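You operate a simulated robot arm through the tools that you are given. There is no shell and no other tool.

The job below is to be done with a simulated robot arm. You get a single attempt, and the scene is never put back.

Task
Move the red stop to mark 2 and hang the teal bracket close up to it.
Fine: loosen the stop's hand nut first and tighten it again; hang the bracket on the side of the stop where the numbers go up. The other brackets, the ducts and the mallet stay.

It is judged by the outcome, as a careful person would: the job done as asked, and still so three seconds after it is handed in. It fails if anything else is knocked over, pushed out of place, dropped, spilled or broken.

Robot
A 7-joint arm with a two-finger parallel gripper, fixed in place. Base frame: the origin is at the foot of the arm, x ahead of it, y to its left, z up; the work surface is at about z = 0.88. Units: m, degrees, N and s.
Its first joint turns from -132.0 to 132.0 degrees. Payload 3.91 kg.
The TCP is the grasp point between the finger pads, 0.03 m short of the fingertips. In the tool frame z runs along the fingers and y along their closing line. The gripper opens to 0.11 m. The fingers are 0.02 m wide and 0.01 m thick; the gripper's body (0.048 by 0.112 m) begins 0.055 m behind the TCP.
Orientation is that of the tool frame in the base frame, as a unit quaternion [w, x, y, z]. With the fingers straight down and closing along the base's y, the tool's x points along the base's -x, its y along +y and its z along -z.

Tools
- The arm moves only by the tool apply_moves. Its arguments are lists of equal length, an entry for each row: "fingers": the finger opening in m, from 0 to 0.11; "linear": the shift along the tool's x, y, z in m, a list of three; "delta_rot": the turn, a rotation vector about the tool's x, y, z in rad, a list of three. In form: {"fingers": [fingers, ...], "linear": [[tx, ty, tz], ...], "delta_rot": [[wx, wy, wz], ...]}. A call has 1 to 20 rows; each row is the pose to reach, as a shift and turn from the pose commanded when the call began, along the tool's axes at that moment. A row lasts 0.2 s, in which the tool goes at most 0.05 m and 8.6 degrees; a call with a longer step from one row to the next is refused whole, and so is a gripper value outside its range. Where a pose cannot be reached the arm comes as near as it can. A force on the tool above 40 N (or 10 N above the force at the start of the call, whichever is more), or a blocked arm, ends the call early, and 0.2 s more pass. The fingers move at their own pace (about 0.108 m/s each) and stop on an object; they squeeze with about 36 N. The grip force told is the motor's: it shows also when the fingers shut on nothing. Time passes only in rows, and 0.2 s behind the last, so rows that repeat a pose let the fingers close. The reply holds the time, the measured pose of the TCP, the force on the tool along the base axes, the opening and the grip force, in the units named above and with some noise, with the torque about the TCP (base axes, N m) and any sound that the robot's microphone picked up.
- Cameras (640 x 400 px; columns grow to the right, rows downward): "scene" is fixed at [0.2201, -0.5009, 1.6997]; the picture's right is [0.86, -0.52, 0.00], its down [-0.23, -0.37, -0.90] and it looks along [0.46, 0.77, -0.44] (base axes); focal length 332 px, centre (320, 200). "wrist" rides on the gripper at [0.072, 0.017, -0.103] in the tool frame; the picture's right is [-0.23, 0.97, 0.00], its down [-0.76, -0.18, -0.62] and it looks along [-0.61, -0.14, 0.78] (tool axes); focal length 222 px, centre (320, 200).
- capture(camera): a new picture of that camera. No time passes.
- locate(camera, pixels): there is no depth. For up to 12 entries [column, row, z] of the newest picture of that camera ("zoom" is the newest enlarged one), the place [x, y] in the base frame at which the ray of that pixel passes the height z, good to about 0.002 m. No time passes.
- enlarge(camera, box): a new picture of the part [left, top, right, bottom] of that camera's present view, enlarged. No time passes.
- finish_job(): hands the job in; it is judged then, once.

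Leave the gripper open and the arm clear of the work at the hand-in unless told otherwise.

The tools are called after "Call:" as a command line: name --argument value ..., lists and objects as JSON in quotes. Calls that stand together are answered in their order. apply_moves: Moves the arm, as the interface text tells. Its arguments: {"type":"object","properties":{"fingers":{"type":"array","items":{"type":"number"}},"linear":{"type":"array","items":{"type":"array","items":{"type":"number"}}},"delta_rot":{"type":"array","items":{"type":"array","items":{"type":"number"}}}},"required":["fingers","linear","delta_rot"]} The other tools are called the same way: capture (camera) takes a picture; locate (camera, pixels) gives the place at which the rays of pixels pass given heights; enlarge (camera, box) takes an enlarged picture of a part of a camera's view; finish_job () hands the job in.

At the start:

```text
time: 0.0
ee_pos: [0.4247, 0.3622, 1.5604]
tool_rot: [0.001, 0.0, 1.0, -0.001]
ft_force: [-0.4, -0.3, 0.1]
wrist_torque: [0.02, 0.0, -0.01]
opening: 0.1101
gripper_force: 0.0
```

scene: 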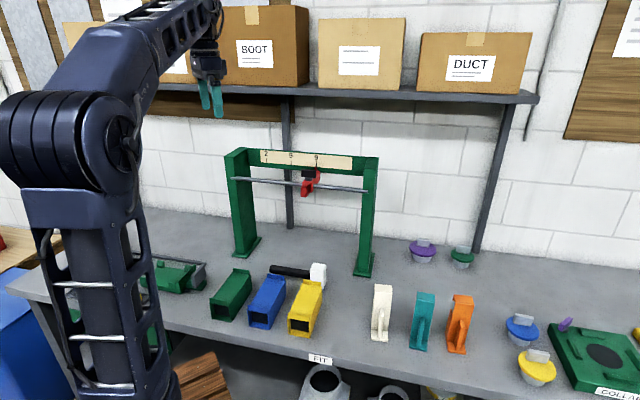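
wrist: 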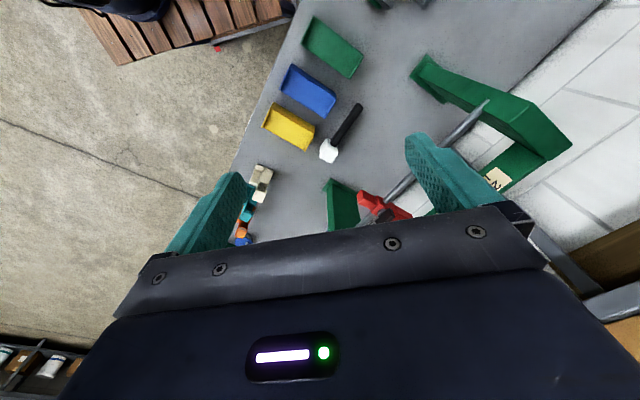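

I see a green frame with a rail, a red stop near the 9 mark, and three brackets (white, teal, orange) on the table. I'll take enlarged views of the frame, around (220-390, 140-280), and of the brackets, around (360-490, 270-360).

Call:
enlarge --camera "scene" --box '[220, 140, 390, 246]'

Call:
enlarge --camera "scene" --box '[350, 270, 490, 358]'

```text
3.76 times, centred on (305, 193) of scene
```

zoom: 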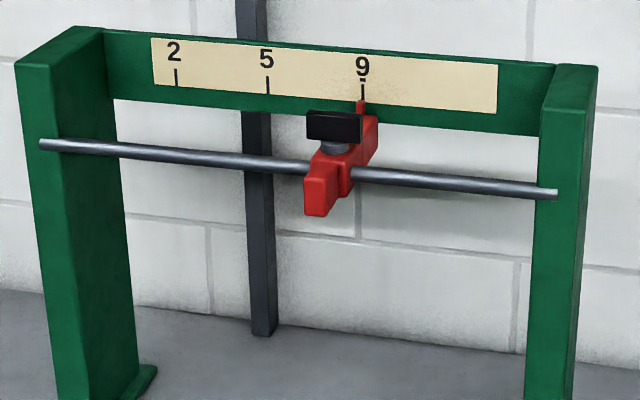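

```text
4.55 times, centred on (420, 314) of scene
```

zoom: 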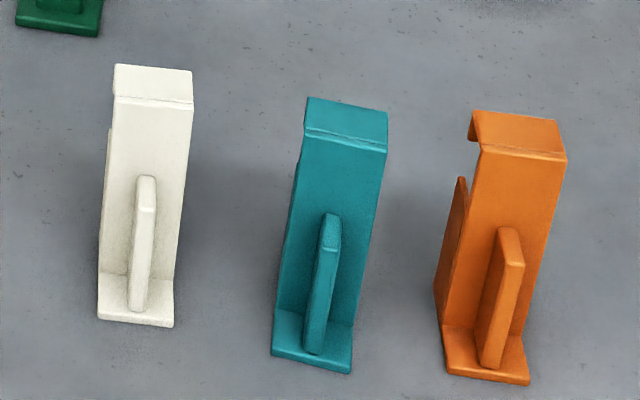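

The scale goes 2, 5, 9 from left to right in the picture. Next I need the bracket positions. From this zoom I'll locate the foot corners of the teal bracket at (272,355), (350,374) and (278,310), plus the white and orange feet, all at table height.

Call:
locate --camera "zoom" --pixels '[[272, 355, 0.88], [350, 374, 0.88], [278, 312, 0.885], [354, 326, 0.885], [97, 318, 0.88], [173, 327, 0.88], [445, 372, 0.88], [528, 384, 0.88], [308, 98, 1.0], [387, 110, 1.0], [387, 150, 1.0], [304, 132, 1.0]]'

Call:
locate --camera "scene" --pixels '[[236, 257, 0.88], [262, 238, 0.88], [355, 276, 0.88], [373, 274, 0.88], [374, 253, 0.88], [231, 178, 1.15], [366, 191, 1.15], [306, 185, 1.15], [231, 178, 1.2], [366, 191, 1.2], [231, 178, 1.1], [366, 191, 1.1]]'

```text
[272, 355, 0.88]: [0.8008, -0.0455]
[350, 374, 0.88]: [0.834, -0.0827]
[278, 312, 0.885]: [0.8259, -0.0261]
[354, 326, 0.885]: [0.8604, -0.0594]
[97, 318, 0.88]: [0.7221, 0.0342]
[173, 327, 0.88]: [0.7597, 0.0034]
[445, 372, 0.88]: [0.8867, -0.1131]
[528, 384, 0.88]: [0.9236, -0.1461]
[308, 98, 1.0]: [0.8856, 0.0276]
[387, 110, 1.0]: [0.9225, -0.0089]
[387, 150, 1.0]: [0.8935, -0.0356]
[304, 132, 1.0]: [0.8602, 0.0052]
```

```text
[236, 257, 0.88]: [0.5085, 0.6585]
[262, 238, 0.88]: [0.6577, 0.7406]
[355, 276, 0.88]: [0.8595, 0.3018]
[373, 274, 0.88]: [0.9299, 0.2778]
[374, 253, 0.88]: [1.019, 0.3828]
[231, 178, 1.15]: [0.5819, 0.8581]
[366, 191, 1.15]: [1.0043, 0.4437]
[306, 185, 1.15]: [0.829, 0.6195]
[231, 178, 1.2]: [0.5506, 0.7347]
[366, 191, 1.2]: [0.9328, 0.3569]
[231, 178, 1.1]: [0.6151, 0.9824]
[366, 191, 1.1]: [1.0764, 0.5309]
```

The rail runs roughly along base (0.7, -0.7), with its front facing the robot. I'll swing the hand toward the rail, yawed 45°, and stay high and well in front so the wrist camera can view it.

Call:
apply_moves --fingers '[0.11, 0.11, 0.11, 0.11, 0.11, 0.11, 0.11]' --linear '[[-0.015, 0.015, 0.02], [-0.03, 0.03, 0.04], [-0.045, 0.045, 0.06], [-0.06, 0.06, 0.08], [-0.075, 0.075, 0.1], [-0.09, 0.09, 0.12], [-0.09, 0.09, 0.12]]' --delta_rot '[[0, 0, -0.131], [0, 0, -0.262], [0, 0, -0.393], [0, 0, -0.524], [0, 0, -0.655], [0, 0, -0.785], [0, 0, -0.785]]'

Call:
capture --camera "wrist"

Call:
capture --camera "scene"

```text
time: 1.6
ee_pos: [0.5144, 0.4545, 1.4384]
tool_rot: [0.001, -0.382, 0.924, -0.001]
ft_force: [0.3, -0.3, -0.5]
wrist_torque: [0.0, -0.01, -0.02]
opening: 0.1099
gripper_force: 0.0
```

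```text
taken
```

wrist: 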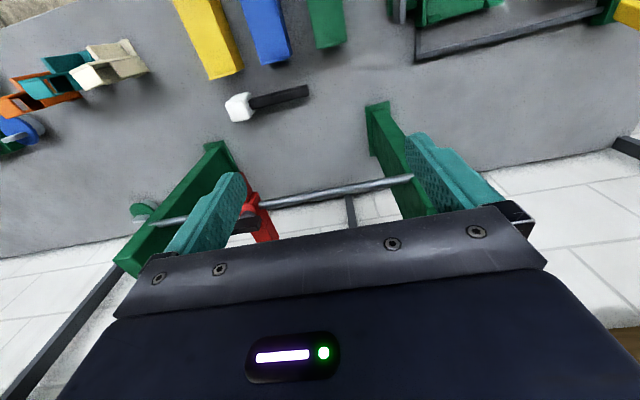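

```text
taken
```

scene: 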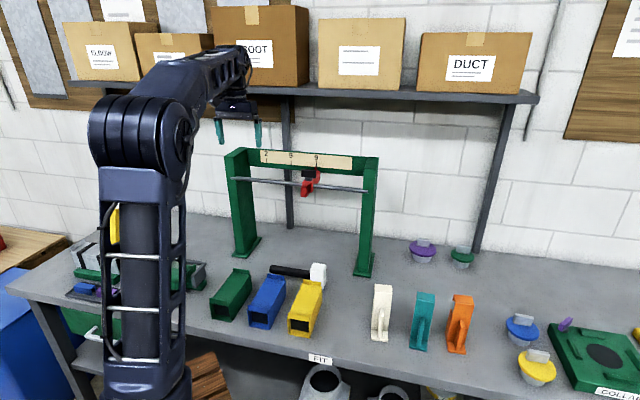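

Both views now show the rod. In the wrist view its mark-2 end is at (413,178), the far end is near (150,223), and the stop is near (255,210). I'll get the rays at two heights from each camera to triangulate.

Call:
locate --camera "wrist" --pixels '[[413, 178, 1.1], [413, 178, 1.2], [150, 223, 1.1], [150, 223, 1.2], [369, 102, 0.88], [213, 145, 0.88], [350, 190, 1.15], [350, 190, 1.2]]'

Call:
locate --camera "scene" --pixels '[[231, 178, 1.1], [231, 178, 1.2], [366, 191, 1.1], [366, 191, 1.2], [306, 185, 1.2], [306, 185, 1.1]]'

Call:
enlarge --camera "wrist" --box '[120, 120, 440, 280]'

```text
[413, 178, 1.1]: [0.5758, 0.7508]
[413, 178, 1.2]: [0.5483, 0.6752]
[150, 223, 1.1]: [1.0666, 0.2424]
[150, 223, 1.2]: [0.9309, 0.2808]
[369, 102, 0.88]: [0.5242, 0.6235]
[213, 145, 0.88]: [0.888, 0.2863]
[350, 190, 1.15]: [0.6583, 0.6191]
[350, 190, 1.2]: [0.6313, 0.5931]
```

```text
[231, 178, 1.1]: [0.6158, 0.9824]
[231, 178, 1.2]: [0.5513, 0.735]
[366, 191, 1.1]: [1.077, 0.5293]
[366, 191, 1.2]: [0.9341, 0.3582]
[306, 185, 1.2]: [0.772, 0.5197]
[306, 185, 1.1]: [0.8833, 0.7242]
```

```text
2.00 times, centred on (280, 200) of wrist
```

zoom: 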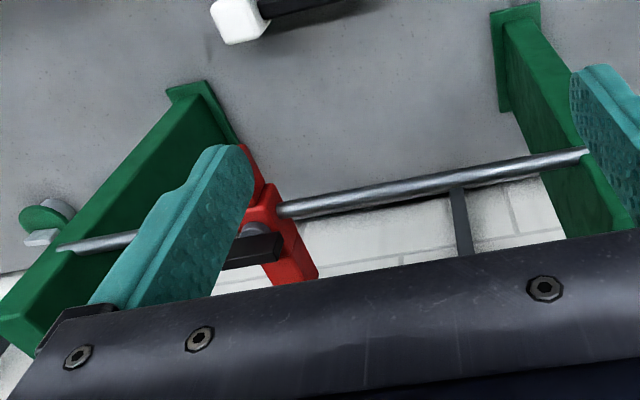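

The rod is at about z = 1.24, running from about (0.53,0.64) to (0.88,0.30). I want a near-frontal look at the scale, the stop and the nut, so I'll back off a little and tilt the fingers toward the wall.

Call:
apply_moves --fingers '[0.11, 0.11, 0.11, 0.11, 0.11, 0.11, 0.11]' --linear '[[0.02, -0.02, 0.01], [0.04, -0.04, 0.02], [0.06, -0.06, 0.03], [0.08, -0.08, 0.04], [0.1, -0.1, 0.05], [0.11, -0.12, 0.06], [0.11, -0.12, 0.06]]' --delta_rot '[[0, -0.12, 0], [0, -0.24, 0], [0, -0.36, 0], [0, -0.48, 0], [0, -0.6, 0], [0, -0.7, 0], [0, -0.7, 0]]'

Call:
capture --camera "wrist"

```text
time: 3.2
ee_pos: [0.5242, 0.2913, 1.3796]
tool_rot: [0.318, -0.359, 0.868, 0.132]
ft_force: [0.3, 0.2, -0.2]
wrist_torque: [-0.02, 0.07, 0.01]
opening: 0.1102
gripper_force: 0.0
```

```text
taken
```

wrist: 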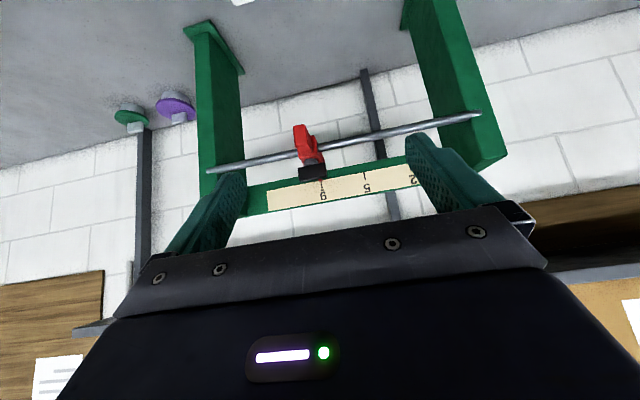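

A good frontal view. The scale strip is at (270-420, 165-205) upside down, with the stop at (308,150). I'll enlarge it.

Call:
enlarge --camera "wrist" --box '[190, 90, 510, 230]'

Call:
enlarge --camera "wrist" --box '[260, 110, 380, 210]'

```text
2.00 times, centred on (350, 160) of wrist
```

zoom: 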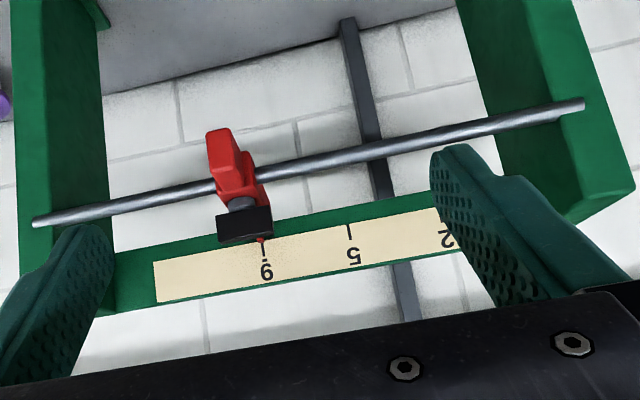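

```text
4.00 times, centred on (320, 160) of wrist
```

zoom: 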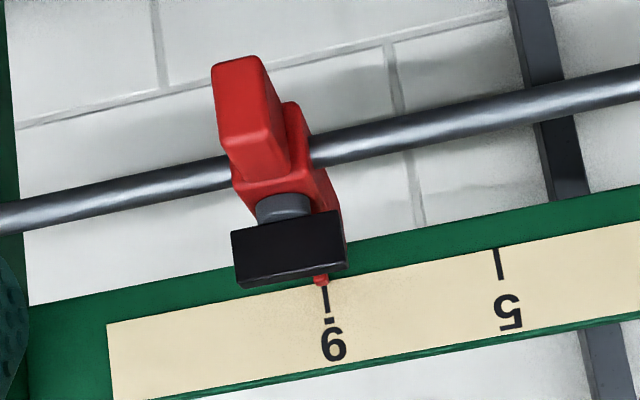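

I can see the stop clearly, with a black block-shaped nut on a grey stem and a red pointer at tick 9. I'll get rays for the pointer tip (321,283), tick 9 (326,300), tick 5 (499,262), the nut and the rod in this zoom.

Call:
locate --camera "zoom" --pixels '[[321, 283, 1.25], [321, 283, 1.35], [499, 262, 1.25], [499, 262, 1.35], [100, 198, 1.2], [100, 198, 1.25], [500, 110, 1.2], [500, 110, 1.25], [232, 233, 1.28], [340, 212, 1.28], [347, 268, 1.28], [238, 288, 1.28]]'

Call:
enlarge --camera "scene" --box '[250, 140, 350, 202]'

```text
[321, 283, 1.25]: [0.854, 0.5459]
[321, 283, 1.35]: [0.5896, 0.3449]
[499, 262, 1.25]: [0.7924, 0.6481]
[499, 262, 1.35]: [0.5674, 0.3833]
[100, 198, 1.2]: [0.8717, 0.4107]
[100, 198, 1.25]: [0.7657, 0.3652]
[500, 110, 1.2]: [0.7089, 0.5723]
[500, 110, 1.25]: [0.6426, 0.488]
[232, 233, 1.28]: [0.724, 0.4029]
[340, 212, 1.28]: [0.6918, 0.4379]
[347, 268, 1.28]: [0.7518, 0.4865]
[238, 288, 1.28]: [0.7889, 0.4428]
```

```text
6.40 times, centred on (300, 171) of scene
```

zoom: 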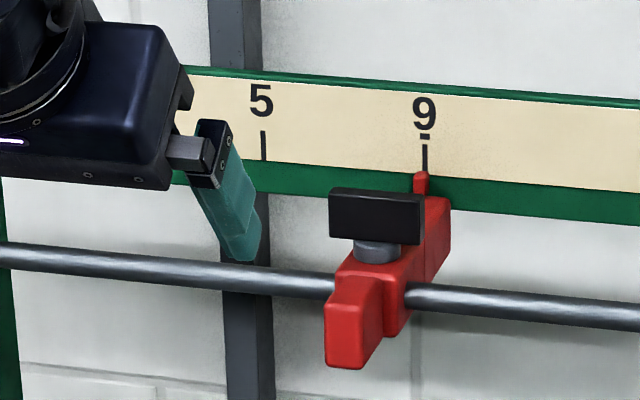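

Same features from the scene camera: pointer tip (421,173), tick 9 bottom (425,170), tick 5 bottom (263,160), and nut corners (329,190), (423,196), (421,245), (329,237).

Call:
locate --camera "zoom" --pixels '[[421, 174, 1.25], [421, 174, 1.35], [425, 170, 1.3], [263, 160, 1.25], [263, 160, 1.35], [100, 257, 1.24], [540, 301, 1.24], [540, 301, 1.2], [329, 190, 1.3], [423, 196, 1.3], [421, 245, 1.27], [329, 237, 1.27]]'

Call:
enlarge --camera "scene" --box '[225, 140, 385, 240]'

```text
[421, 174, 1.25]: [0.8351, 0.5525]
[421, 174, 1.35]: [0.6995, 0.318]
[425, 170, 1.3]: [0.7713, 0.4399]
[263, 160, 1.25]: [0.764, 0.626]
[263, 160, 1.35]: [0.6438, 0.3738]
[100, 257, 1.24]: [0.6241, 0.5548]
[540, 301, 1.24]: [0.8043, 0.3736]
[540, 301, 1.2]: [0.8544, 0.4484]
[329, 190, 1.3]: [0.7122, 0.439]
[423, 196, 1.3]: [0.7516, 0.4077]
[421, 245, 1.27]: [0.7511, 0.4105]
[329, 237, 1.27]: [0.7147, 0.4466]
```

```text
4.00 times, centred on (305, 190) of scene
```

zoom: 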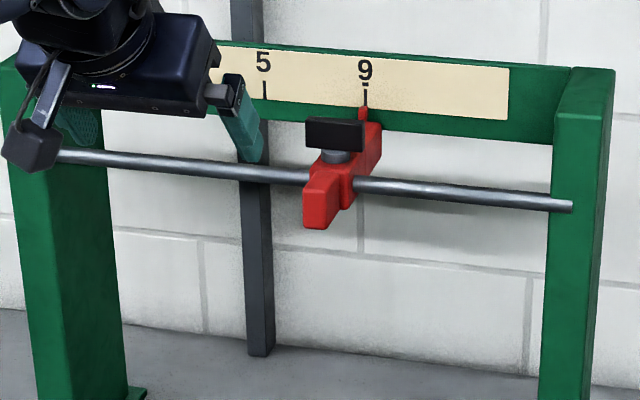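

The rod is at about s = 0.835 m along the wall-ward diagonal, with the nut 1.262-1.290 high at u ≈ 0.21. Next I'll check the shelf above, since the hand must not hit it. Its end is at (538,98) in the scene view and near (75,332) in the wrist view. I'll also locate tick 2 from the earlier picture position (266.7,162).

Call:
enlarge --camera "wrist" --box '[0, 240, 200, 400]'

Call:
locate --camera "scene" --pixels '[[538, 104, 1.5], [538, 104, 1.6], [536, 93, 1.55], [266.7, 162, 1.25], [266.7, 162, 1.35], [291.1, 164.8, 1.25], [291.1, 164.8, 1.35], [316.4, 166.4, 1.25], [316.4, 166.4, 1.35], [227, 153, 1.32], [240, 149, 1.32], [372, 157, 1.32]]'

Call:
locate --camera "wrist" --pixels '[[75, 333, 1.5], [75, 333, 1.6], [600, 268, 1.5], [600, 268, 1.6]]'

```text
2.50 times, centred on (100, 320) of wrist
```

zoom: 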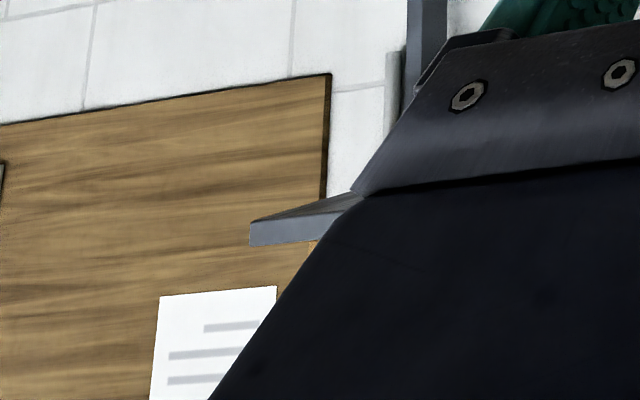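

```text
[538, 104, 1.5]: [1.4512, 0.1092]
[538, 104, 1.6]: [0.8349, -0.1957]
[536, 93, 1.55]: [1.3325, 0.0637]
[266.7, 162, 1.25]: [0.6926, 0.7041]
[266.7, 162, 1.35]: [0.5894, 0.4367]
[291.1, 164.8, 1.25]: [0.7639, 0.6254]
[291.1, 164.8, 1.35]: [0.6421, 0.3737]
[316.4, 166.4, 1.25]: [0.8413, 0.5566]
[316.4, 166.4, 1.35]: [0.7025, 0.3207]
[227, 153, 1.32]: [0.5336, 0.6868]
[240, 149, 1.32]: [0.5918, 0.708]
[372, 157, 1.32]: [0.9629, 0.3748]
```

```text
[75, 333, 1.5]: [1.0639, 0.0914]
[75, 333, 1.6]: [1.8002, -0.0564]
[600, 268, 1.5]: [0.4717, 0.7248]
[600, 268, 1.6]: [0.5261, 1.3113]
```

I'll zoom the scene camera on the shelf's right end, near (538,98), to match the same corner.

Call:
enlarge --camera "scene" --box '[480, 70, 560, 120]'

Call:
locate --camera "wrist" --pixels '[[72, 328.8, 1.48], [72, 328.8, 1.56], [72, 338.4, 1.48], [72, 338.4, 1.56]]'

```text
8.00 times, centred on (520, 95) of scene
```

zoom: 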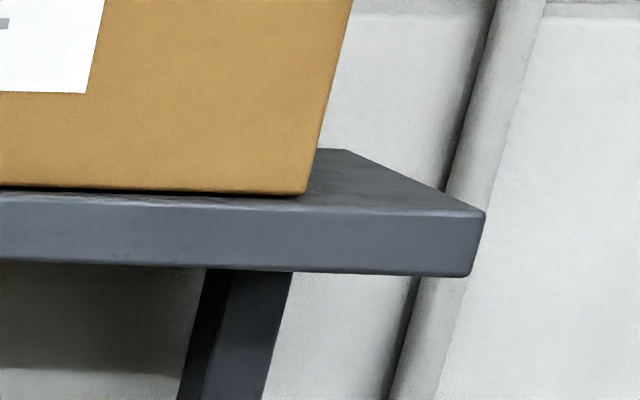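

```text
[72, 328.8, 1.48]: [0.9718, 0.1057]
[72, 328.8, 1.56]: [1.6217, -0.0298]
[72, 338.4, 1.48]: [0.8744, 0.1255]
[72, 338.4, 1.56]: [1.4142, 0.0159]
```

The shelf's underside is at about 1.52 and its front edge at s ≈ 0.956, behind where I'll work. Tick 2 is at u ≈ 0.011 and tick 9 at u ≈ 0.212, so the stop must slide about 0.20 m. Next I'll straighten the tool to point down and move above and in front of the stop.

Call:
apply_moves --fingers '[0.11, 0.11, 0.11, 0.11, 0.11, 0.11, 0.11, 0.11]' --linear '[[-0.0296, -0.0075, 0.0096], [-0.0591, -0.015, 0.0193], [-0.0887, -0.0225, 0.0289], [-0.1183, -0.03, 0.0385], [-0.1478, -0.0375, 0.0482], [-0.1774, -0.045, 0.0578], [-0.1774, -0.045, 0.0578], [-0.1774, -0.045, 0.0578]]' --delta_rot '[[0, 0.117, 0], [0, 0.234, 0], [0, 0.35, 0], [0, 0.467, 0], [0, 0.584, 0], [0, 0.7, 0], [0, 0.7, 0], [0, 0.7, 0]]'

Call:
capture --camera "wrist"

```text
time: 5.0
ee_pos: [0.6749, 0.3812, 1.4494]
tool_rot: [0.0, -0.382, 0.924, 0.0]
ft_force: [0.0, -0.3, -0.2]
wrist_torque: [-0.03, -0.01, -0.03]
opening: 0.1098
gripper_force: 0.1
```

```text
taken
```

wrist: 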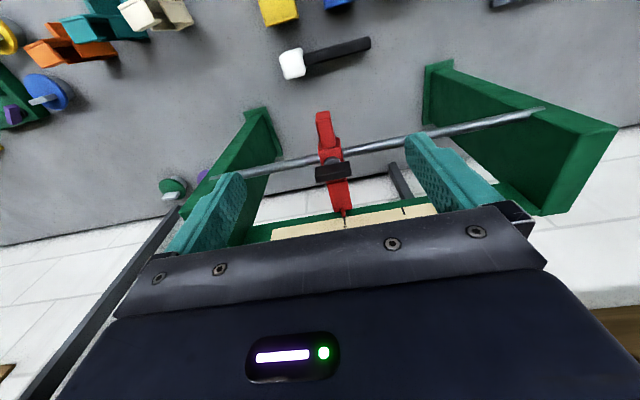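

Good top-down view with the stop at (330,160). I'll enlarge it.

Call:
enlarge --camera "wrist" --box '[270, 100, 430, 240]'

```text
2.86 times, centred on (350, 170) of wrist
```

zoom: 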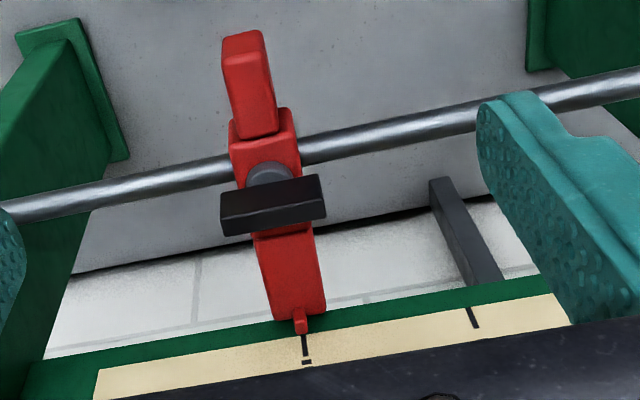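

Call:
enlarge --camera "wrist" --box '[300, 130, 370, 180]'

```text
8.00 times, centred on (335, 155) of wrist
```

zoom: 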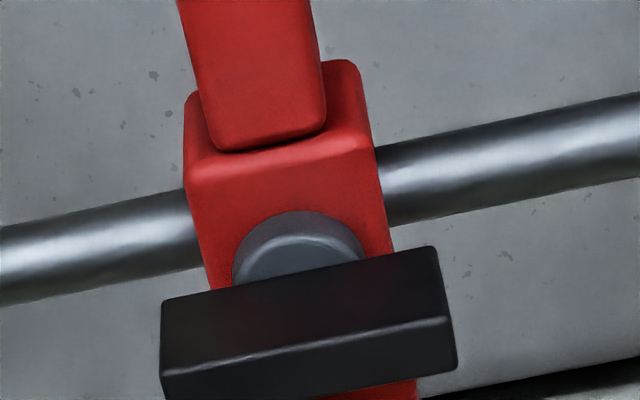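

The nut's front face runs from its lower edge (163,297)-(435,247) to its top front edge (165,372)-(450,317), and its back top edge is near (168,402)-(457,370). I'll locate these along with the rod and the block.

Call:
locate --camera "zoom" --pixels '[[163, 297, 1.262], [435, 247, 1.262], [165, 372, 1.29], [450, 317, 1.29], [168, 402, 1.29], [457, 370, 1.29], [80, 258, 1.238], [540, 155, 1.238], [187, 150, 1.25], [375, 130, 1.25], [205, 290, 1.25], [215, 140, 1.24]]'

Call:
enlarge --camera "wrist" --box '[300, 160, 370, 230]'

```text
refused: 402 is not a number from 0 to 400
```

```text
5.71 times, centred on (335, 195) of wrist
```

zoom: 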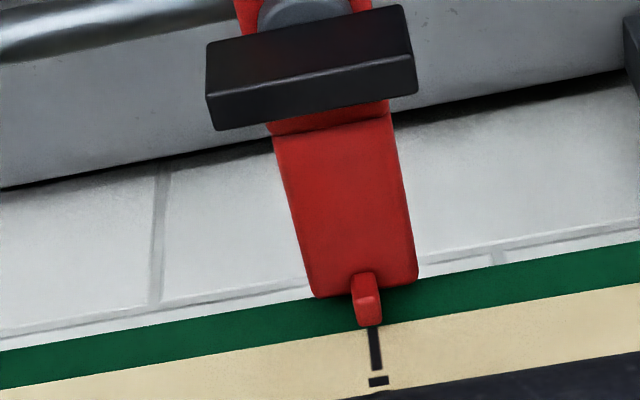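

In this zoom, the nut's lower front edge is (207,43)-(402,5), the top front edge (208,97)-(412,55), and the top back edge (216,130)-(417,92). The pointer tip is at (369,324).

Call:
locate --camera "zoom" --pixels '[[207, 43, 1.262], [402, 5, 1.262], [208, 97, 1.29], [412, 55, 1.29], [216, 130, 1.29], [417, 92, 1.29], [369, 324, 1.265], [373, 332, 1.265], [304, 20, 1.255], [273, 140, 1.25], [391, 112, 1.25], [310, 292, 1.25]]'

Call:
locate --camera "wrist" --pixels '[[303, 167.5, 1.238], [360.6, 155, 1.238], [303, 167.5, 1.25], [360.6, 155, 1.25], [318, 112, 1.22], [331, 112, 1.22], [319.5, 149, 1.23], [335, 147, 1.23]]'

```text
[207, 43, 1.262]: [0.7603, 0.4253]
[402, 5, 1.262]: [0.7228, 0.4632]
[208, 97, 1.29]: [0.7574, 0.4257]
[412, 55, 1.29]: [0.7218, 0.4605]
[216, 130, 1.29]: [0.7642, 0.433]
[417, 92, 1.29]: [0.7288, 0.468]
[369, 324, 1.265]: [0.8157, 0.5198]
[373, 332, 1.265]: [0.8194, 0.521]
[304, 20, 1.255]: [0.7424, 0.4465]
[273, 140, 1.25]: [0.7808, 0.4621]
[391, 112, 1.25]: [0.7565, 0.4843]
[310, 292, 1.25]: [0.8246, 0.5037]
```

```text
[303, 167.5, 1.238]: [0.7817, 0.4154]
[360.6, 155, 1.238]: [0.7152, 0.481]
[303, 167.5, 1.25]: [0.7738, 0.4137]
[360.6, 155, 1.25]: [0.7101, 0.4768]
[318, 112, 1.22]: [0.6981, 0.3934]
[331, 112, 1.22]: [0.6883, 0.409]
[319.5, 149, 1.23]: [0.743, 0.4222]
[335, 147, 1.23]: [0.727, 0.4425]
```

The nut is a block about 10 mm thick (s 0.8365-0.8465) and 50 mm long along the rail, centred at u ≈ 0.2096, z 1.262-1.290. I'll turn the hand 90° so the fingers close across its thin side and come in above it, with fingertips at about z = 1.37.

Call:
apply_moves --fingers '[0.08, 0.06, 0.06, 0.06, 0.06, 0.06, 0.06, 0.06, 0.06, 0.06, 0.06, 0.06, 0.06]' --linear '[[-0.0086, -0.0002, 0.0045], [-0.0172, -0.0004, 0.009], [-0.0258, -0.0006, 0.0135], [-0.0344, -0.0008, 0.018], [-0.043, -0.001, 0.0225], [-0.0517, -0.0012, 0.027], [-0.0603, -0.0014, 0.032], [-0.0689, -0.0016, 0.036], [-0.0775, -0.0017, 0.041], [-0.0861, -0.0018, 0.045], [-0.0947, -0.0019, 0.05], [-0.0947, -0.0019, 0.05], [-0.0947, -0.0019, 0.05]]' --delta_rot '[[0, 0, 0.1428], [0, 0, 0.2856], [0, 0, 0.4284], [0, 0, 0.5712], [0, 0, 0.714], [0, 0, 0.8568], [0, 0, 0.9996], [0, 0, 1.1424], [0, 0, 1.2852], [0, 0, 1.428], [0, 0, 1.5708], [0, 0, 1.5708], [0, 0, 1.5708]]'

Call:
capture --camera "wrist"

Call:
capture --camera "scene"

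```text
time: 7.8
ee_pos: [0.7449, 0.4467, 1.3994]
tool_rot: [-0.001, 0.383, 0.924, 0.0]
ft_force: [0.3, -0.4, -0.2]
wrist_torque: [-0.02, 0.0, 0.01]
opening: 0.0599
gripper_force: 0.1
```

```text
taken
```

wrist: 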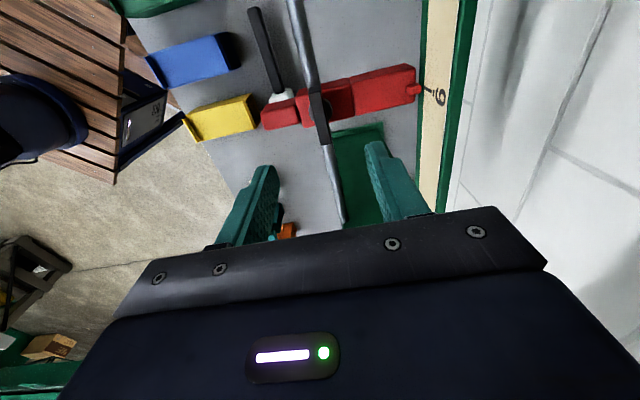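

```text
taken
```

scene: 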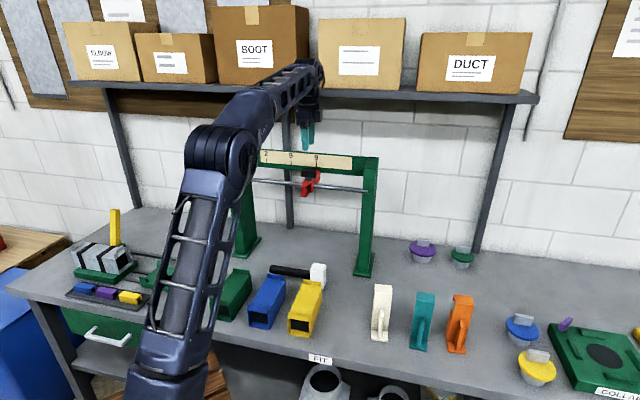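

The hand is over the stop. I'll enlarge the wrist view around the nut at (318,105) and locate its corners to refine.

Call:
enlarge --camera "wrist" --box '[250, 60, 450, 185]'

```text
3.20 times, centred on (350, 122) of wrist
```

zoom: 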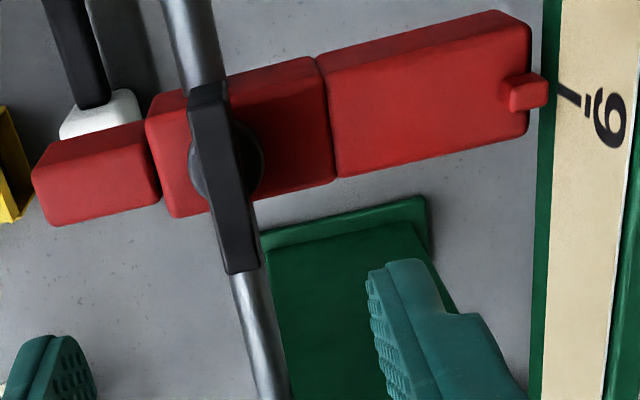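

Call:
locate --camera "zoom" --pixels '[[190, 110, 1.29], [226, 100, 1.29], [228, 273, 1.29], [258, 265, 1.29], [548, 92, 1.265], [275, 350, 1.24], [195, 40, 1.24], [150, 128, 1.25], [178, 217, 1.25], [314, 62, 1.255], [333, 180, 1.255]]'

```text
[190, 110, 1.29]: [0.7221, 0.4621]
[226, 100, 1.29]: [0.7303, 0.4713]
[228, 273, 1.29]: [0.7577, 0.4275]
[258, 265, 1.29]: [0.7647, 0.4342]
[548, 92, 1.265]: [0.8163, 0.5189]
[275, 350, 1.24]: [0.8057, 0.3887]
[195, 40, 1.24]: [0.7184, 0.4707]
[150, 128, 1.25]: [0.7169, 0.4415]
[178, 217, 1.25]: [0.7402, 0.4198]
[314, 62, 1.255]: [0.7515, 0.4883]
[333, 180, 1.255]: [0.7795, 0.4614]
```

The nut centre is at s ≈ 0.843, u ≈ 0.209, and the TCP is within 2 mm of that. I'll narrow the opening to 0.036 and descend to TCP z ≈ 1.293, with fingertips just above the red block.

Call:
apply_moves --fingers '[0.036, 0.036, 0.036, 0.036, 0.036, 0.036, 0.036]' --linear '[[0.0018, 0.0003, 0.0], [0.0018, 0.0003, 0.03], [0.0018, 0.0003, 0.06], [0.0018, 0.0003, 0.08], [0.0018, 0.0003, 0.095], [0.0018, 0.0003, 0.106], [0.0018, 0.0003, 0.106]]' --delta_rot '[[0, 0, 0], [0, 0, 0], [0, 0, 0], [0, 0, 0], [0, 0, 0], [0, 0, 0], [0, 0, 0]]'

Call:
capture --camera "wrist"

Call:
enlarge --camera "scene" --box '[250, 120, 370, 220]'

```text
time: 9.4
ee_pos: [0.7432, 0.4479, 1.2949]
tool_rot: [0.0, 0.383, 0.924, 0.0]
ft_force: [-0.9, -0.3, 0.4]
wrist_torque: [-0.03, -0.04, 0.02]
opening: 0.0361
gripper_force: 0.1
```

```text
taken
```

wrist: 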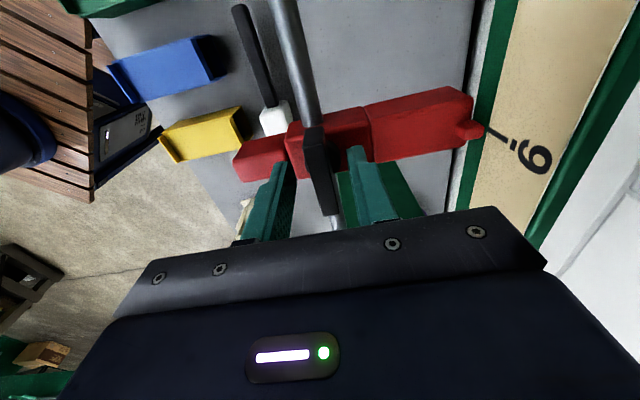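

```text
4.00 times, centred on (310, 170) of scene
```

zoom: 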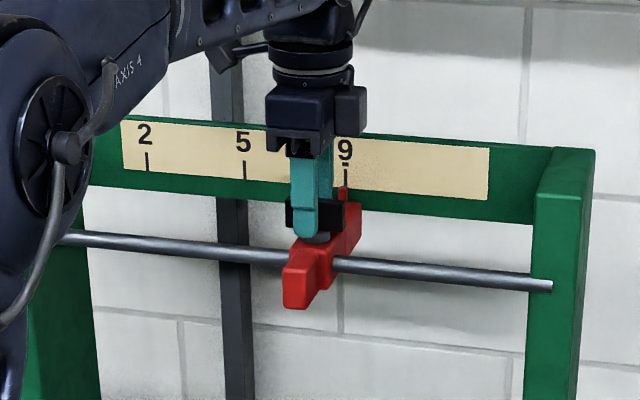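

The fingers straddle the nut without contact. I'll close on it now.

Call:
apply_moves --fingers '[0.0, 0.0, 0.0, 0.0]' --linear '[[0, 0, 0], [0, 0, 0], [0, 0, 0], [0, 0, 0]]' --delta_rot '[[0, 0, 0], [0, 0, 0], [0, 0, 0], [0, 0, 0]]'

Call:
capture --camera "wrist"

```text
time: 10.4
ee_pos: [0.7447, 0.4484, 1.2947]
tool_rot: [0.0, 0.383, 0.924, 0.001]
ft_force: [26.7, 26.8, 11.5]
wrist_torque: [0.4, -0.4, 0.07]
opening: 0.0116
gripper_force: 44.8
```

```text
taken
```

wrist: 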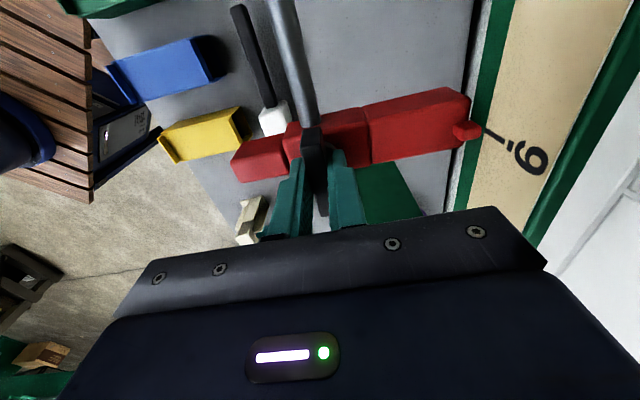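

Gripped, opening 0.0116. There's a side force of about 38 N toward +s, which means the nut sits slightly wall-ward of my commanded centre. I'll ease the command along tool +y in small steps to relieve it.

Call:
apply_moves --fingers '[0.0, 0.0, 0.0]' --linear '[[0, 0.001, 0], [0, 0.002, 0], [0, 0.002, 0]]' --delta_rot '[[0, 0, 0], [0, 0, 0], [0, 0, 0]]'

```text
time: 11.2
ee_pos: [0.743, 0.449, 1.2947]
tool_rot: [0.0, 0.383, 0.924, -0.001]
ft_force: [4.9, 4.4, 10.2]
wrist_torque: [-0.02, -0.28, 0.01]
opening: 0.0116
gripper_force: 45.2
```

The side force is down to about 6 N. Now I'll turn the nut counter-clockwise seen from above (negative about tool z) to loosen it, starting with 0.5 rad while watching the torque.

Call:
apply_moves --fingers '[0.0, 0.0, 0.0, 0.0, 0.0, 0.0]' --linear '[[0, 0.0003, 0], [0, 0.0003, 0], [0, 0.0003, 0], [0, 0.0003, 0], [0, 0.0003, 0], [0, 0.0003, 0]]' --delta_rot '[[0, 0, -0.1], [0, 0, -0.2], [0, 0, -0.3], [0, 0, -0.4], [0, 0, -0.5], [0, 0, -0.5]]'

Call:
capture --camera "wrist"

Call:
enlarge --camera "scene" --box '[250, 120, 370, 220]'

```text
time: 12.7
ee_pos: [0.7423, 0.4478, 1.2946]
tool_rot: [-0.001, 0.142, 0.99, -0.002]
ft_force: [-11.4, -12.4, 3.4]
wrist_torque: [0.01, 0.1, -0.02]
opening: 0.012
gripper_force: 44.8
stopped in row 6: the force on the tool passed its limit at 41 N (the readings are from after the stop); the commanded pose is now the measured one
```

```text
taken
```

wrist: 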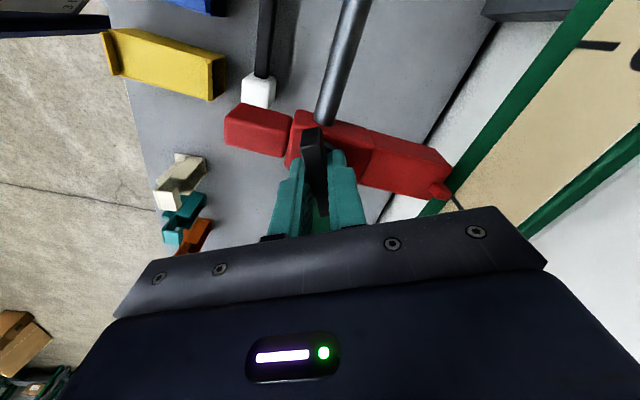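

```text
4.00 times, centred on (310, 170) of scene
```

zoom: 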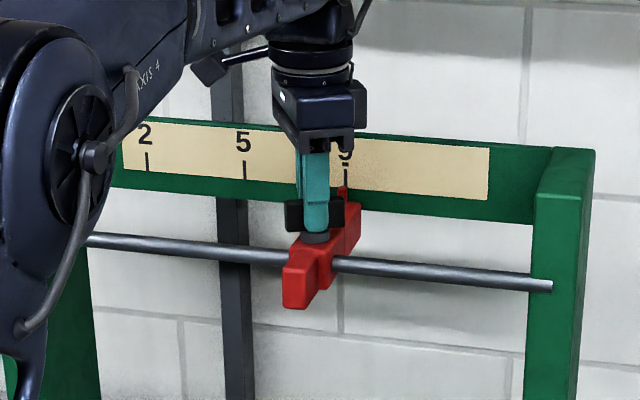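

The nut turned about 29° with the fingers, and the guard then tripped on a side force. The residual is about -17 N along s, so I'll ease 1 mm toward -s and re-read.

Call:
apply_moves --fingers '[0.0, 0.0]' --linear '[[0.0005, -0.0009, 0], [0.0005, -0.0009, 0]]' --delta_rot '[[0, 0, 0], [0, 0, 0]]'

```text
time: 13.3
ee_pos: [0.7426, 0.4489, 1.294]
tool_rot: [0.0, 0.142, 0.99, 0.0]
ft_force: [-0.4, -1.1, 19.3]
wrist_torque: [0.32, 0.92, 0.0]
opening: 0.0117
gripper_force: 45.4
```

The side force is gone; a vertical 19 N pushes the tool up. I'll ease up 1 mm and read again before turning further.

Call:
apply_moves --fingers '[0.0, 0.0]' --linear '[[0, 0, -0.001], [0, 0, -0.001]]' --delta_rot '[[0, 0, 0], [0, 0, 0]]'

```text
time: 13.9
ee_pos: [0.7422, 0.4489, 1.2945]
tool_rot: [-0.001, 0.142, 0.99, -0.002]
ft_force: [-10.5, -9.6, 1.3]
wrist_torque: [-0.2, -1.05, -0.04]
opening: 0.0117
gripper_force: 44.8
```

Forces are moderate now, about 14 N lateral. I'll continue counter-clockwise another 0.4 rad in small steps.

Call:
apply_moves --fingers '[0.0, 0.0, 0.0, 0.0, 0.0]' --linear '[[0.0002, -0.0004, 0], [0.0002, -0.0004, 0], [0.0002, -0.0004, 0], [0.0002, -0.0004, 0], [0.0002, -0.0004, 0]]' --delta_rot '[[0, 0, -0.1], [0, 0, -0.2], [0, 0, -0.3], [0, 0, -0.4], [0, 0, -0.4]]'

Call:
capture --camera "wrist"

```text
time: 15.1
ee_pos: [0.7421, 0.4481, 1.2953]
tool_rot: [0.0, -0.059, 0.998, -0.002]
ft_force: [2.3, -0.1, 4.1]
wrist_torque: [0.17, -0.16, -0.02]
opening: 0.0118
gripper_force: 45.3
```

```text
taken
```

wrist: 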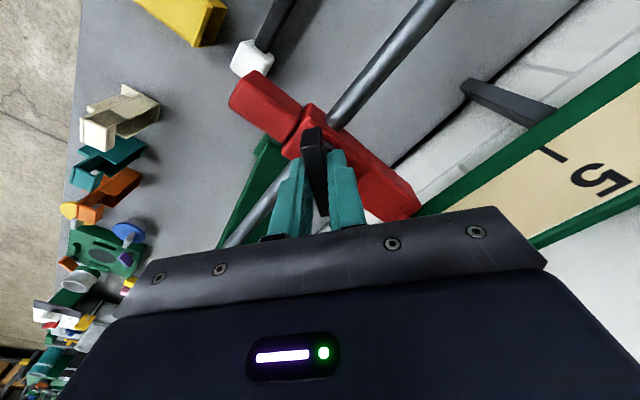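

Turned about 52° so far and the nut follows with low forces. I'll continue to about 95°.

Call:
apply_moves --fingers '[0.0, 0.0, 0.0, 0.0, 0.0, 0.0, 0.0, 0.0, 0.0]' --linear '[[0, 0, 0], [0, 0, 0], [0, 0, 0], [0, 0, 0], [0, 0, 0], [0, 0, 0], [0, 0, 0], [0, 0, 0], [0, 0, 0]]' --delta_rot '[[0, 0, -0.1], [0, 0, -0.2], [0, 0, -0.3], [0, 0, -0.4], [0, 0, -0.5], [0, 0, -0.6], [0, 0, -0.7], [0, 0, -0.75], [0, 0, -0.75]]'

Call:
capture --camera "wrist"

```text
time: 17.1
ee_pos: [0.7425, 0.4479, 1.2942]
tool_rot: [-0.001, -0.419, 0.908, 0.0]
ft_force: [-0.5, -0.5, -0.2]
wrist_torque: [-0.39, 0.43, -1.02]
opening: 0.0126
gripper_force: 44.8
```

```text
taken
```

wrist: 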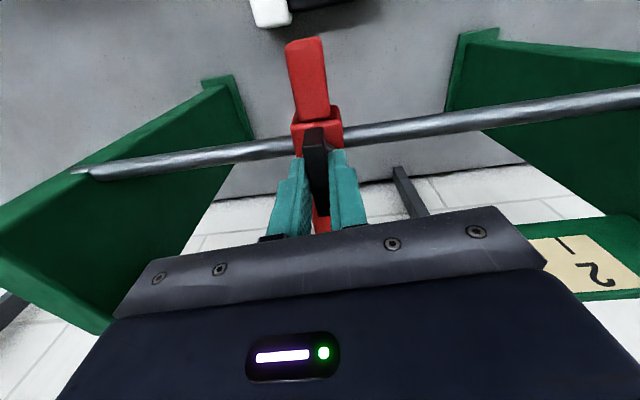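

The nut turned about 94° and now resists with about 1 N·m, so it's at its loose end stop. I'll back off about 4° to release that torque, then try sliding 1 cm toward lower numbers (tool +y).

Call:
apply_moves --fingers '[0.0, 0.0, 0.0]' --linear '[[0, 0, 0], [0, 0, 0], [0, 0, 0]]' --delta_rot '[[0, 0, 0.04], [0, 0, 0.075], [0, 0, 0.075]]'

```text
time: 17.9
ee_pos: [0.742, 0.4473, 1.2944]
tool_rot: [-0.003, -0.385, 0.923, -0.002]
ft_force: [-7.4, -6.4, -6.9]
wrist_torque: [-0.24, 0.25, -0.1]
opening: 0.0118
gripper_force: 44.9
```

Call:
apply_moves --fingers '[0.0, 0.0, 0.0, 0.0]' --linear '[[0.0004, 0.003, 0], [0.0004, 0.006, 0], [0.0004, 0.01, 0], [0.0004, 0.01, 0]]' --delta_rot '[[0, 0, 0], [0, 0, 0], [0, 0, 0], [0, 0, 0]]'

Call:
enlarge --camera "scene" --box '[250, 120, 370, 220]'

```text
time: 18.9
ee_pos: [0.7353, 0.4545, 1.2944]
tool_rot: [-0.001, -0.386, 0.923, 0.0]
ft_force: [13.7, 12.3, 7.7]
wrist_torque: [1.02, -1.11, -0.2]
opening: 0.0117
gripper_force: 44.4
```

```text
4.00 times, centred on (310, 170) of scene
```

zoom: 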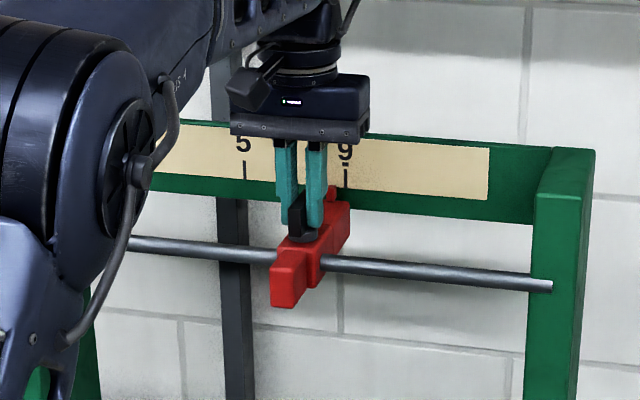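

The stop slides: the pointer is now left of tick 9. I'll continue along the rail in short stretches, correcting the side force (+18 N along s) as I go.

Call:
apply_moves --fingers '[0.0, 0.0, 0.0, 0.0, 0.0]' --linear '[[-0.0003, 0.0, 0], [-0.0004, 0.015, 0], [-0.0005, 0.03, 0], [-0.0006, 0.045, 0], [-0.0006, 0.045, 0]]' --delta_rot '[[0, 0, 0], [0, 0, 0], [0, 0, 0], [0, 0, 0], [0, 0, 0]]'

```text
time: 20.1
ee_pos: [0.7038, 0.4861, 1.2944]
tool_rot: [-0.002, -0.385, 0.923, -0.001]
ft_force: [4.3, 3.4, -19.2]
wrist_torque: [0.43, -0.49, -0.23]
opening: 0.012
gripper_force: 44.8
```

Sliding well. The side force is small and there's a little downward pull. I'll continue 6 cm.

Call:
apply_moves --fingers '[0.0, 0.0, 0.0, 0.0, 0.0, 0.0]' --linear '[[-0.0001, 0.0, 0.0003], [-0.0002, 0.015, 0.0003], [-0.0003, 0.03, 0.0003], [-0.0004, 0.045, 0.0003], [-0.0005, 0.06, 0.0003], [-0.0005, 0.06, 0.0003]]' --delta_rot '[[0, 0, 0], [0, 0, 0], [0, 0, 0], [0, 0, 0], [0, 0, 0], [0, 0, 0]]'

```text
time: 21.5
ee_pos: [0.6613, 0.5306, 1.2959]
tool_rot: [-0.002, -0.386, 0.923, -0.001]
ft_force: [-10.9, -9.1, -13.6]
wrist_torque: [-0.58, 0.56, -0.22]
opening: 0.0119
gripper_force: 45.1
```

Call:
apply_moves --fingers '[0.0, 0.0, 0.0, 0.0, 0.0, 0.0]' --linear '[[0.0002, 0.0, 0.0001], [0.0001, 0.015, 0.0002], [0.0, 0.03, 0.0002], [-0.0001, 0.045, 0.0002], [-0.0002, 0.06, 0.0002], [-0.0002, 0.06, 0.0002]]' --delta_rot '[[0, 0, 0], [0, 0, 0], [0, 0, 0], [0, 0, 0], [0, 0, 0], [0, 0, 0]]'

Call:
enlarge --camera "scene" --box '[220, 120, 340, 220]'

Call:
capture --camera "wrist"

```text
time: 22.9
ee_pos: [0.6189, 0.5723, 1.2959]
tool_rot: [-0.001, -0.385, 0.923, -0.001]
ft_force: [10.2, 8.9, -2.7]
wrist_torque: [1.1, -1.15, -0.14]
opening: 0.0116
gripper_force: 44.8
```

```text
4.00 times, centred on (280, 170) of scene
```

zoom: 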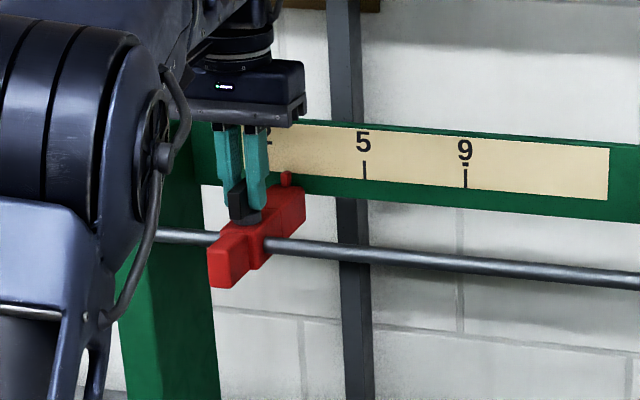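

```text
taken
```

wrist: 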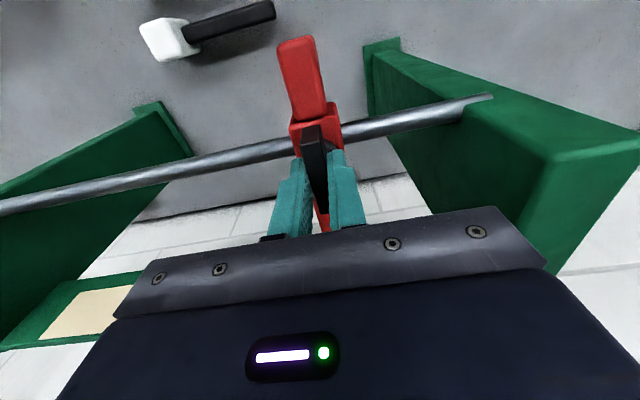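

The pointer is now at about (287,178) in the zoom and tick 2 should be near x = 266, so about 2.3 cm remain. I'll enlarge tightly to measure the pointer's exact pixel column first.

Call:
enlarge --camera "scene" --box '[255, 145, 305, 180]'

```text
11.43 times, centred on (280, 162) of scene
```

zoom: 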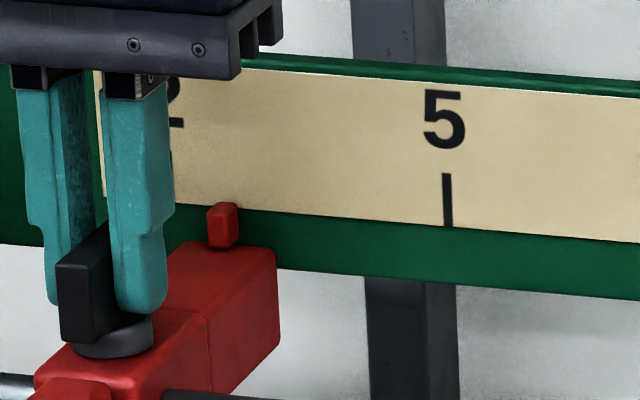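

Call:
locate --camera "zoom" --pixels '[[224, 206, 1.25], [224, 206, 1.35], [448.5, 227, 1.25], [448.5, 227, 1.35], [171, 165, 1.25], [171, 165, 1.35]]'

```text
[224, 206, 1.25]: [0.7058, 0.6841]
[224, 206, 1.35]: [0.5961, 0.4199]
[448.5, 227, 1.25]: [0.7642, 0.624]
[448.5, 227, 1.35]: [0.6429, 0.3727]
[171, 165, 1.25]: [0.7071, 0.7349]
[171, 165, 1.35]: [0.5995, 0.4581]
```

By the scene camera the pointer is at u = 0.0312 and tick 2 at u = 0.0094, so I'll slide another 0.0218 m.

Call:
apply_moves --fingers '[0.0, 0.0, 0.0, 0.0, 0.0]' --linear '[[-0.0002, 0.005, 0.0], [-0.0003, 0.012, 0.0], [-0.0004, 0.018, 0.0], [-0.0004, 0.0218, 0.0], [-0.0004, 0.0218, 0.0]]' --delta_rot '[[0, 0, 0], [0, 0, 0], [0, 0, 0], [0, 0, 0], [0, 0, 0]]'

Call:
enlarge --camera "scene" --box '[255, 145, 305, 180]'

```text
time: 24.1
ee_pos: [0.6044, 0.588, 1.2948]
tool_rot: [-0.001, -0.385, 0.923, 0.0]
ft_force: [6.2, 4.0, 12.5]
wrist_torque: [-0.3, 0.21, -0.18]
opening: 0.0117
gripper_force: 45.2
```

```text
11.43 times, centred on (280, 162) of scene
```

zoom: 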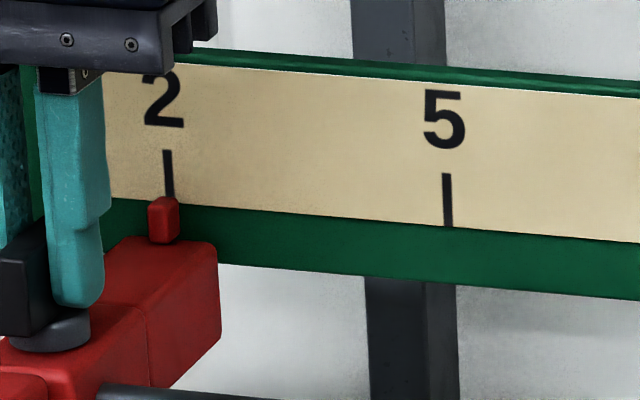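

The pointer now sits at tick 2: pointer tip ~(165,199), tick bottom (170,198), with the small offset being parallax. Now I'll tighten by turning clockwise (positive about tool z) in stages.

Call:
apply_moves --fingers '[0.0, 0.0, 0.0, 0.0, 0.0, 0.0]' --linear '[[-0.0001, 0, 0], [-0.0001, 0, 0], [-0.0001, 0, 0], [-0.0001, 0, 0], [-0.0001, 0, 0], [-0.0001, 0, 0]]' --delta_rot '[[0, 0, 0.1], [0, 0, 0.2], [0, 0, 0.3], [0, 0, 0.4], [0, 0, 0.5], [0, 0, 0.5]]'

Call:
enlarge --camera "scene" --box '[255, 145, 305, 180]'

```text
time: 25.5
ee_pos: [0.6034, 0.5873, 1.2946]
tool_rot: [-0.001, -0.145, 0.989, -0.001]
ft_force: [8.7, 10.6, 32.5]
wrist_torque: [0.29, -0.26, 0.01]
opening: 0.0119
gripper_force: 44.5
```

```text
11.43 times, centred on (280, 162) of scene
```

zoom: 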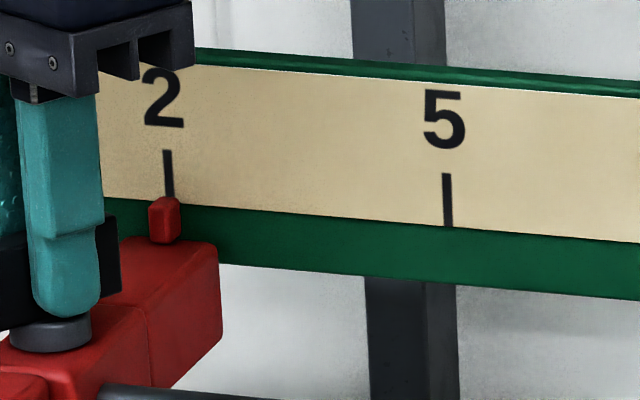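

The pointer stays put. There's an upward force of 32 N, so I'll ease up 1.2 mm and then keep turning clockwise.

Call:
apply_moves --fingers '[0.0, 0.0]' --linear '[[-0.0002, 0.0001, -0.0012], [-0.0002, 0.0001, -0.0012]]' --delta_rot '[[0, 0, 0], [0, 0, 0]]'

Call:
apply_moves --fingers '[0.0, 0.0, 0.0, 0.0, 0.0, 0.0]' --linear '[[0, 0, 0], [0, 0, 0], [0, 0, 0], [0, 0, 0], [0, 0, 0], [0, 0, 0]]' --delta_rot '[[0, 0, 0.1], [0, 0, 0.2], [0, 0, 0.3], [0, 0, 0.4], [0, 0, 0.5], [0, 0, 0.5]]'

Call:
enlarge --camera "scene" --box '[255, 145, 305, 180]'

```text
time: 26.1
ee_pos: [0.6036, 0.5875, 1.2937]
tool_rot: [-0.002, -0.145, 0.989, -0.001]
ft_force: [1.6, 5.0, 18.4]
wrist_torque: [0.55, -0.93, -0.01]
opening: 0.0114
gripper_force: 45.4
```

```text
time: 27.5
ee_pos: [0.6031, 0.5881, 1.2949]
tool_rot: [-0.002, 0.104, 0.995, -0.002]
ft_force: [-14.0, -4.5, -19.6]
wrist_torque: [0.58, 1.13, 0.01]
opening: 0.0118
gripper_force: 44.9
```

```text
11.43 times, centred on (280, 162) of scene
```

zoom: 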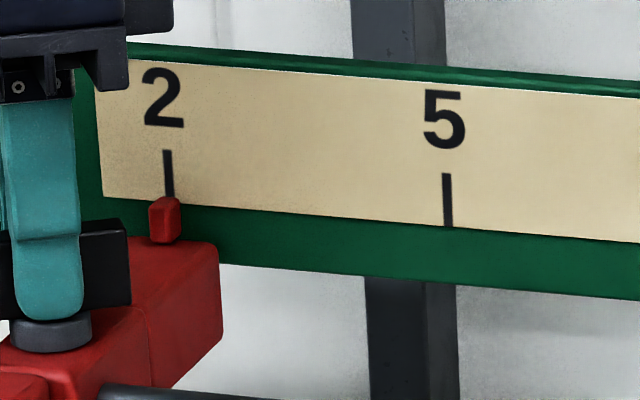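

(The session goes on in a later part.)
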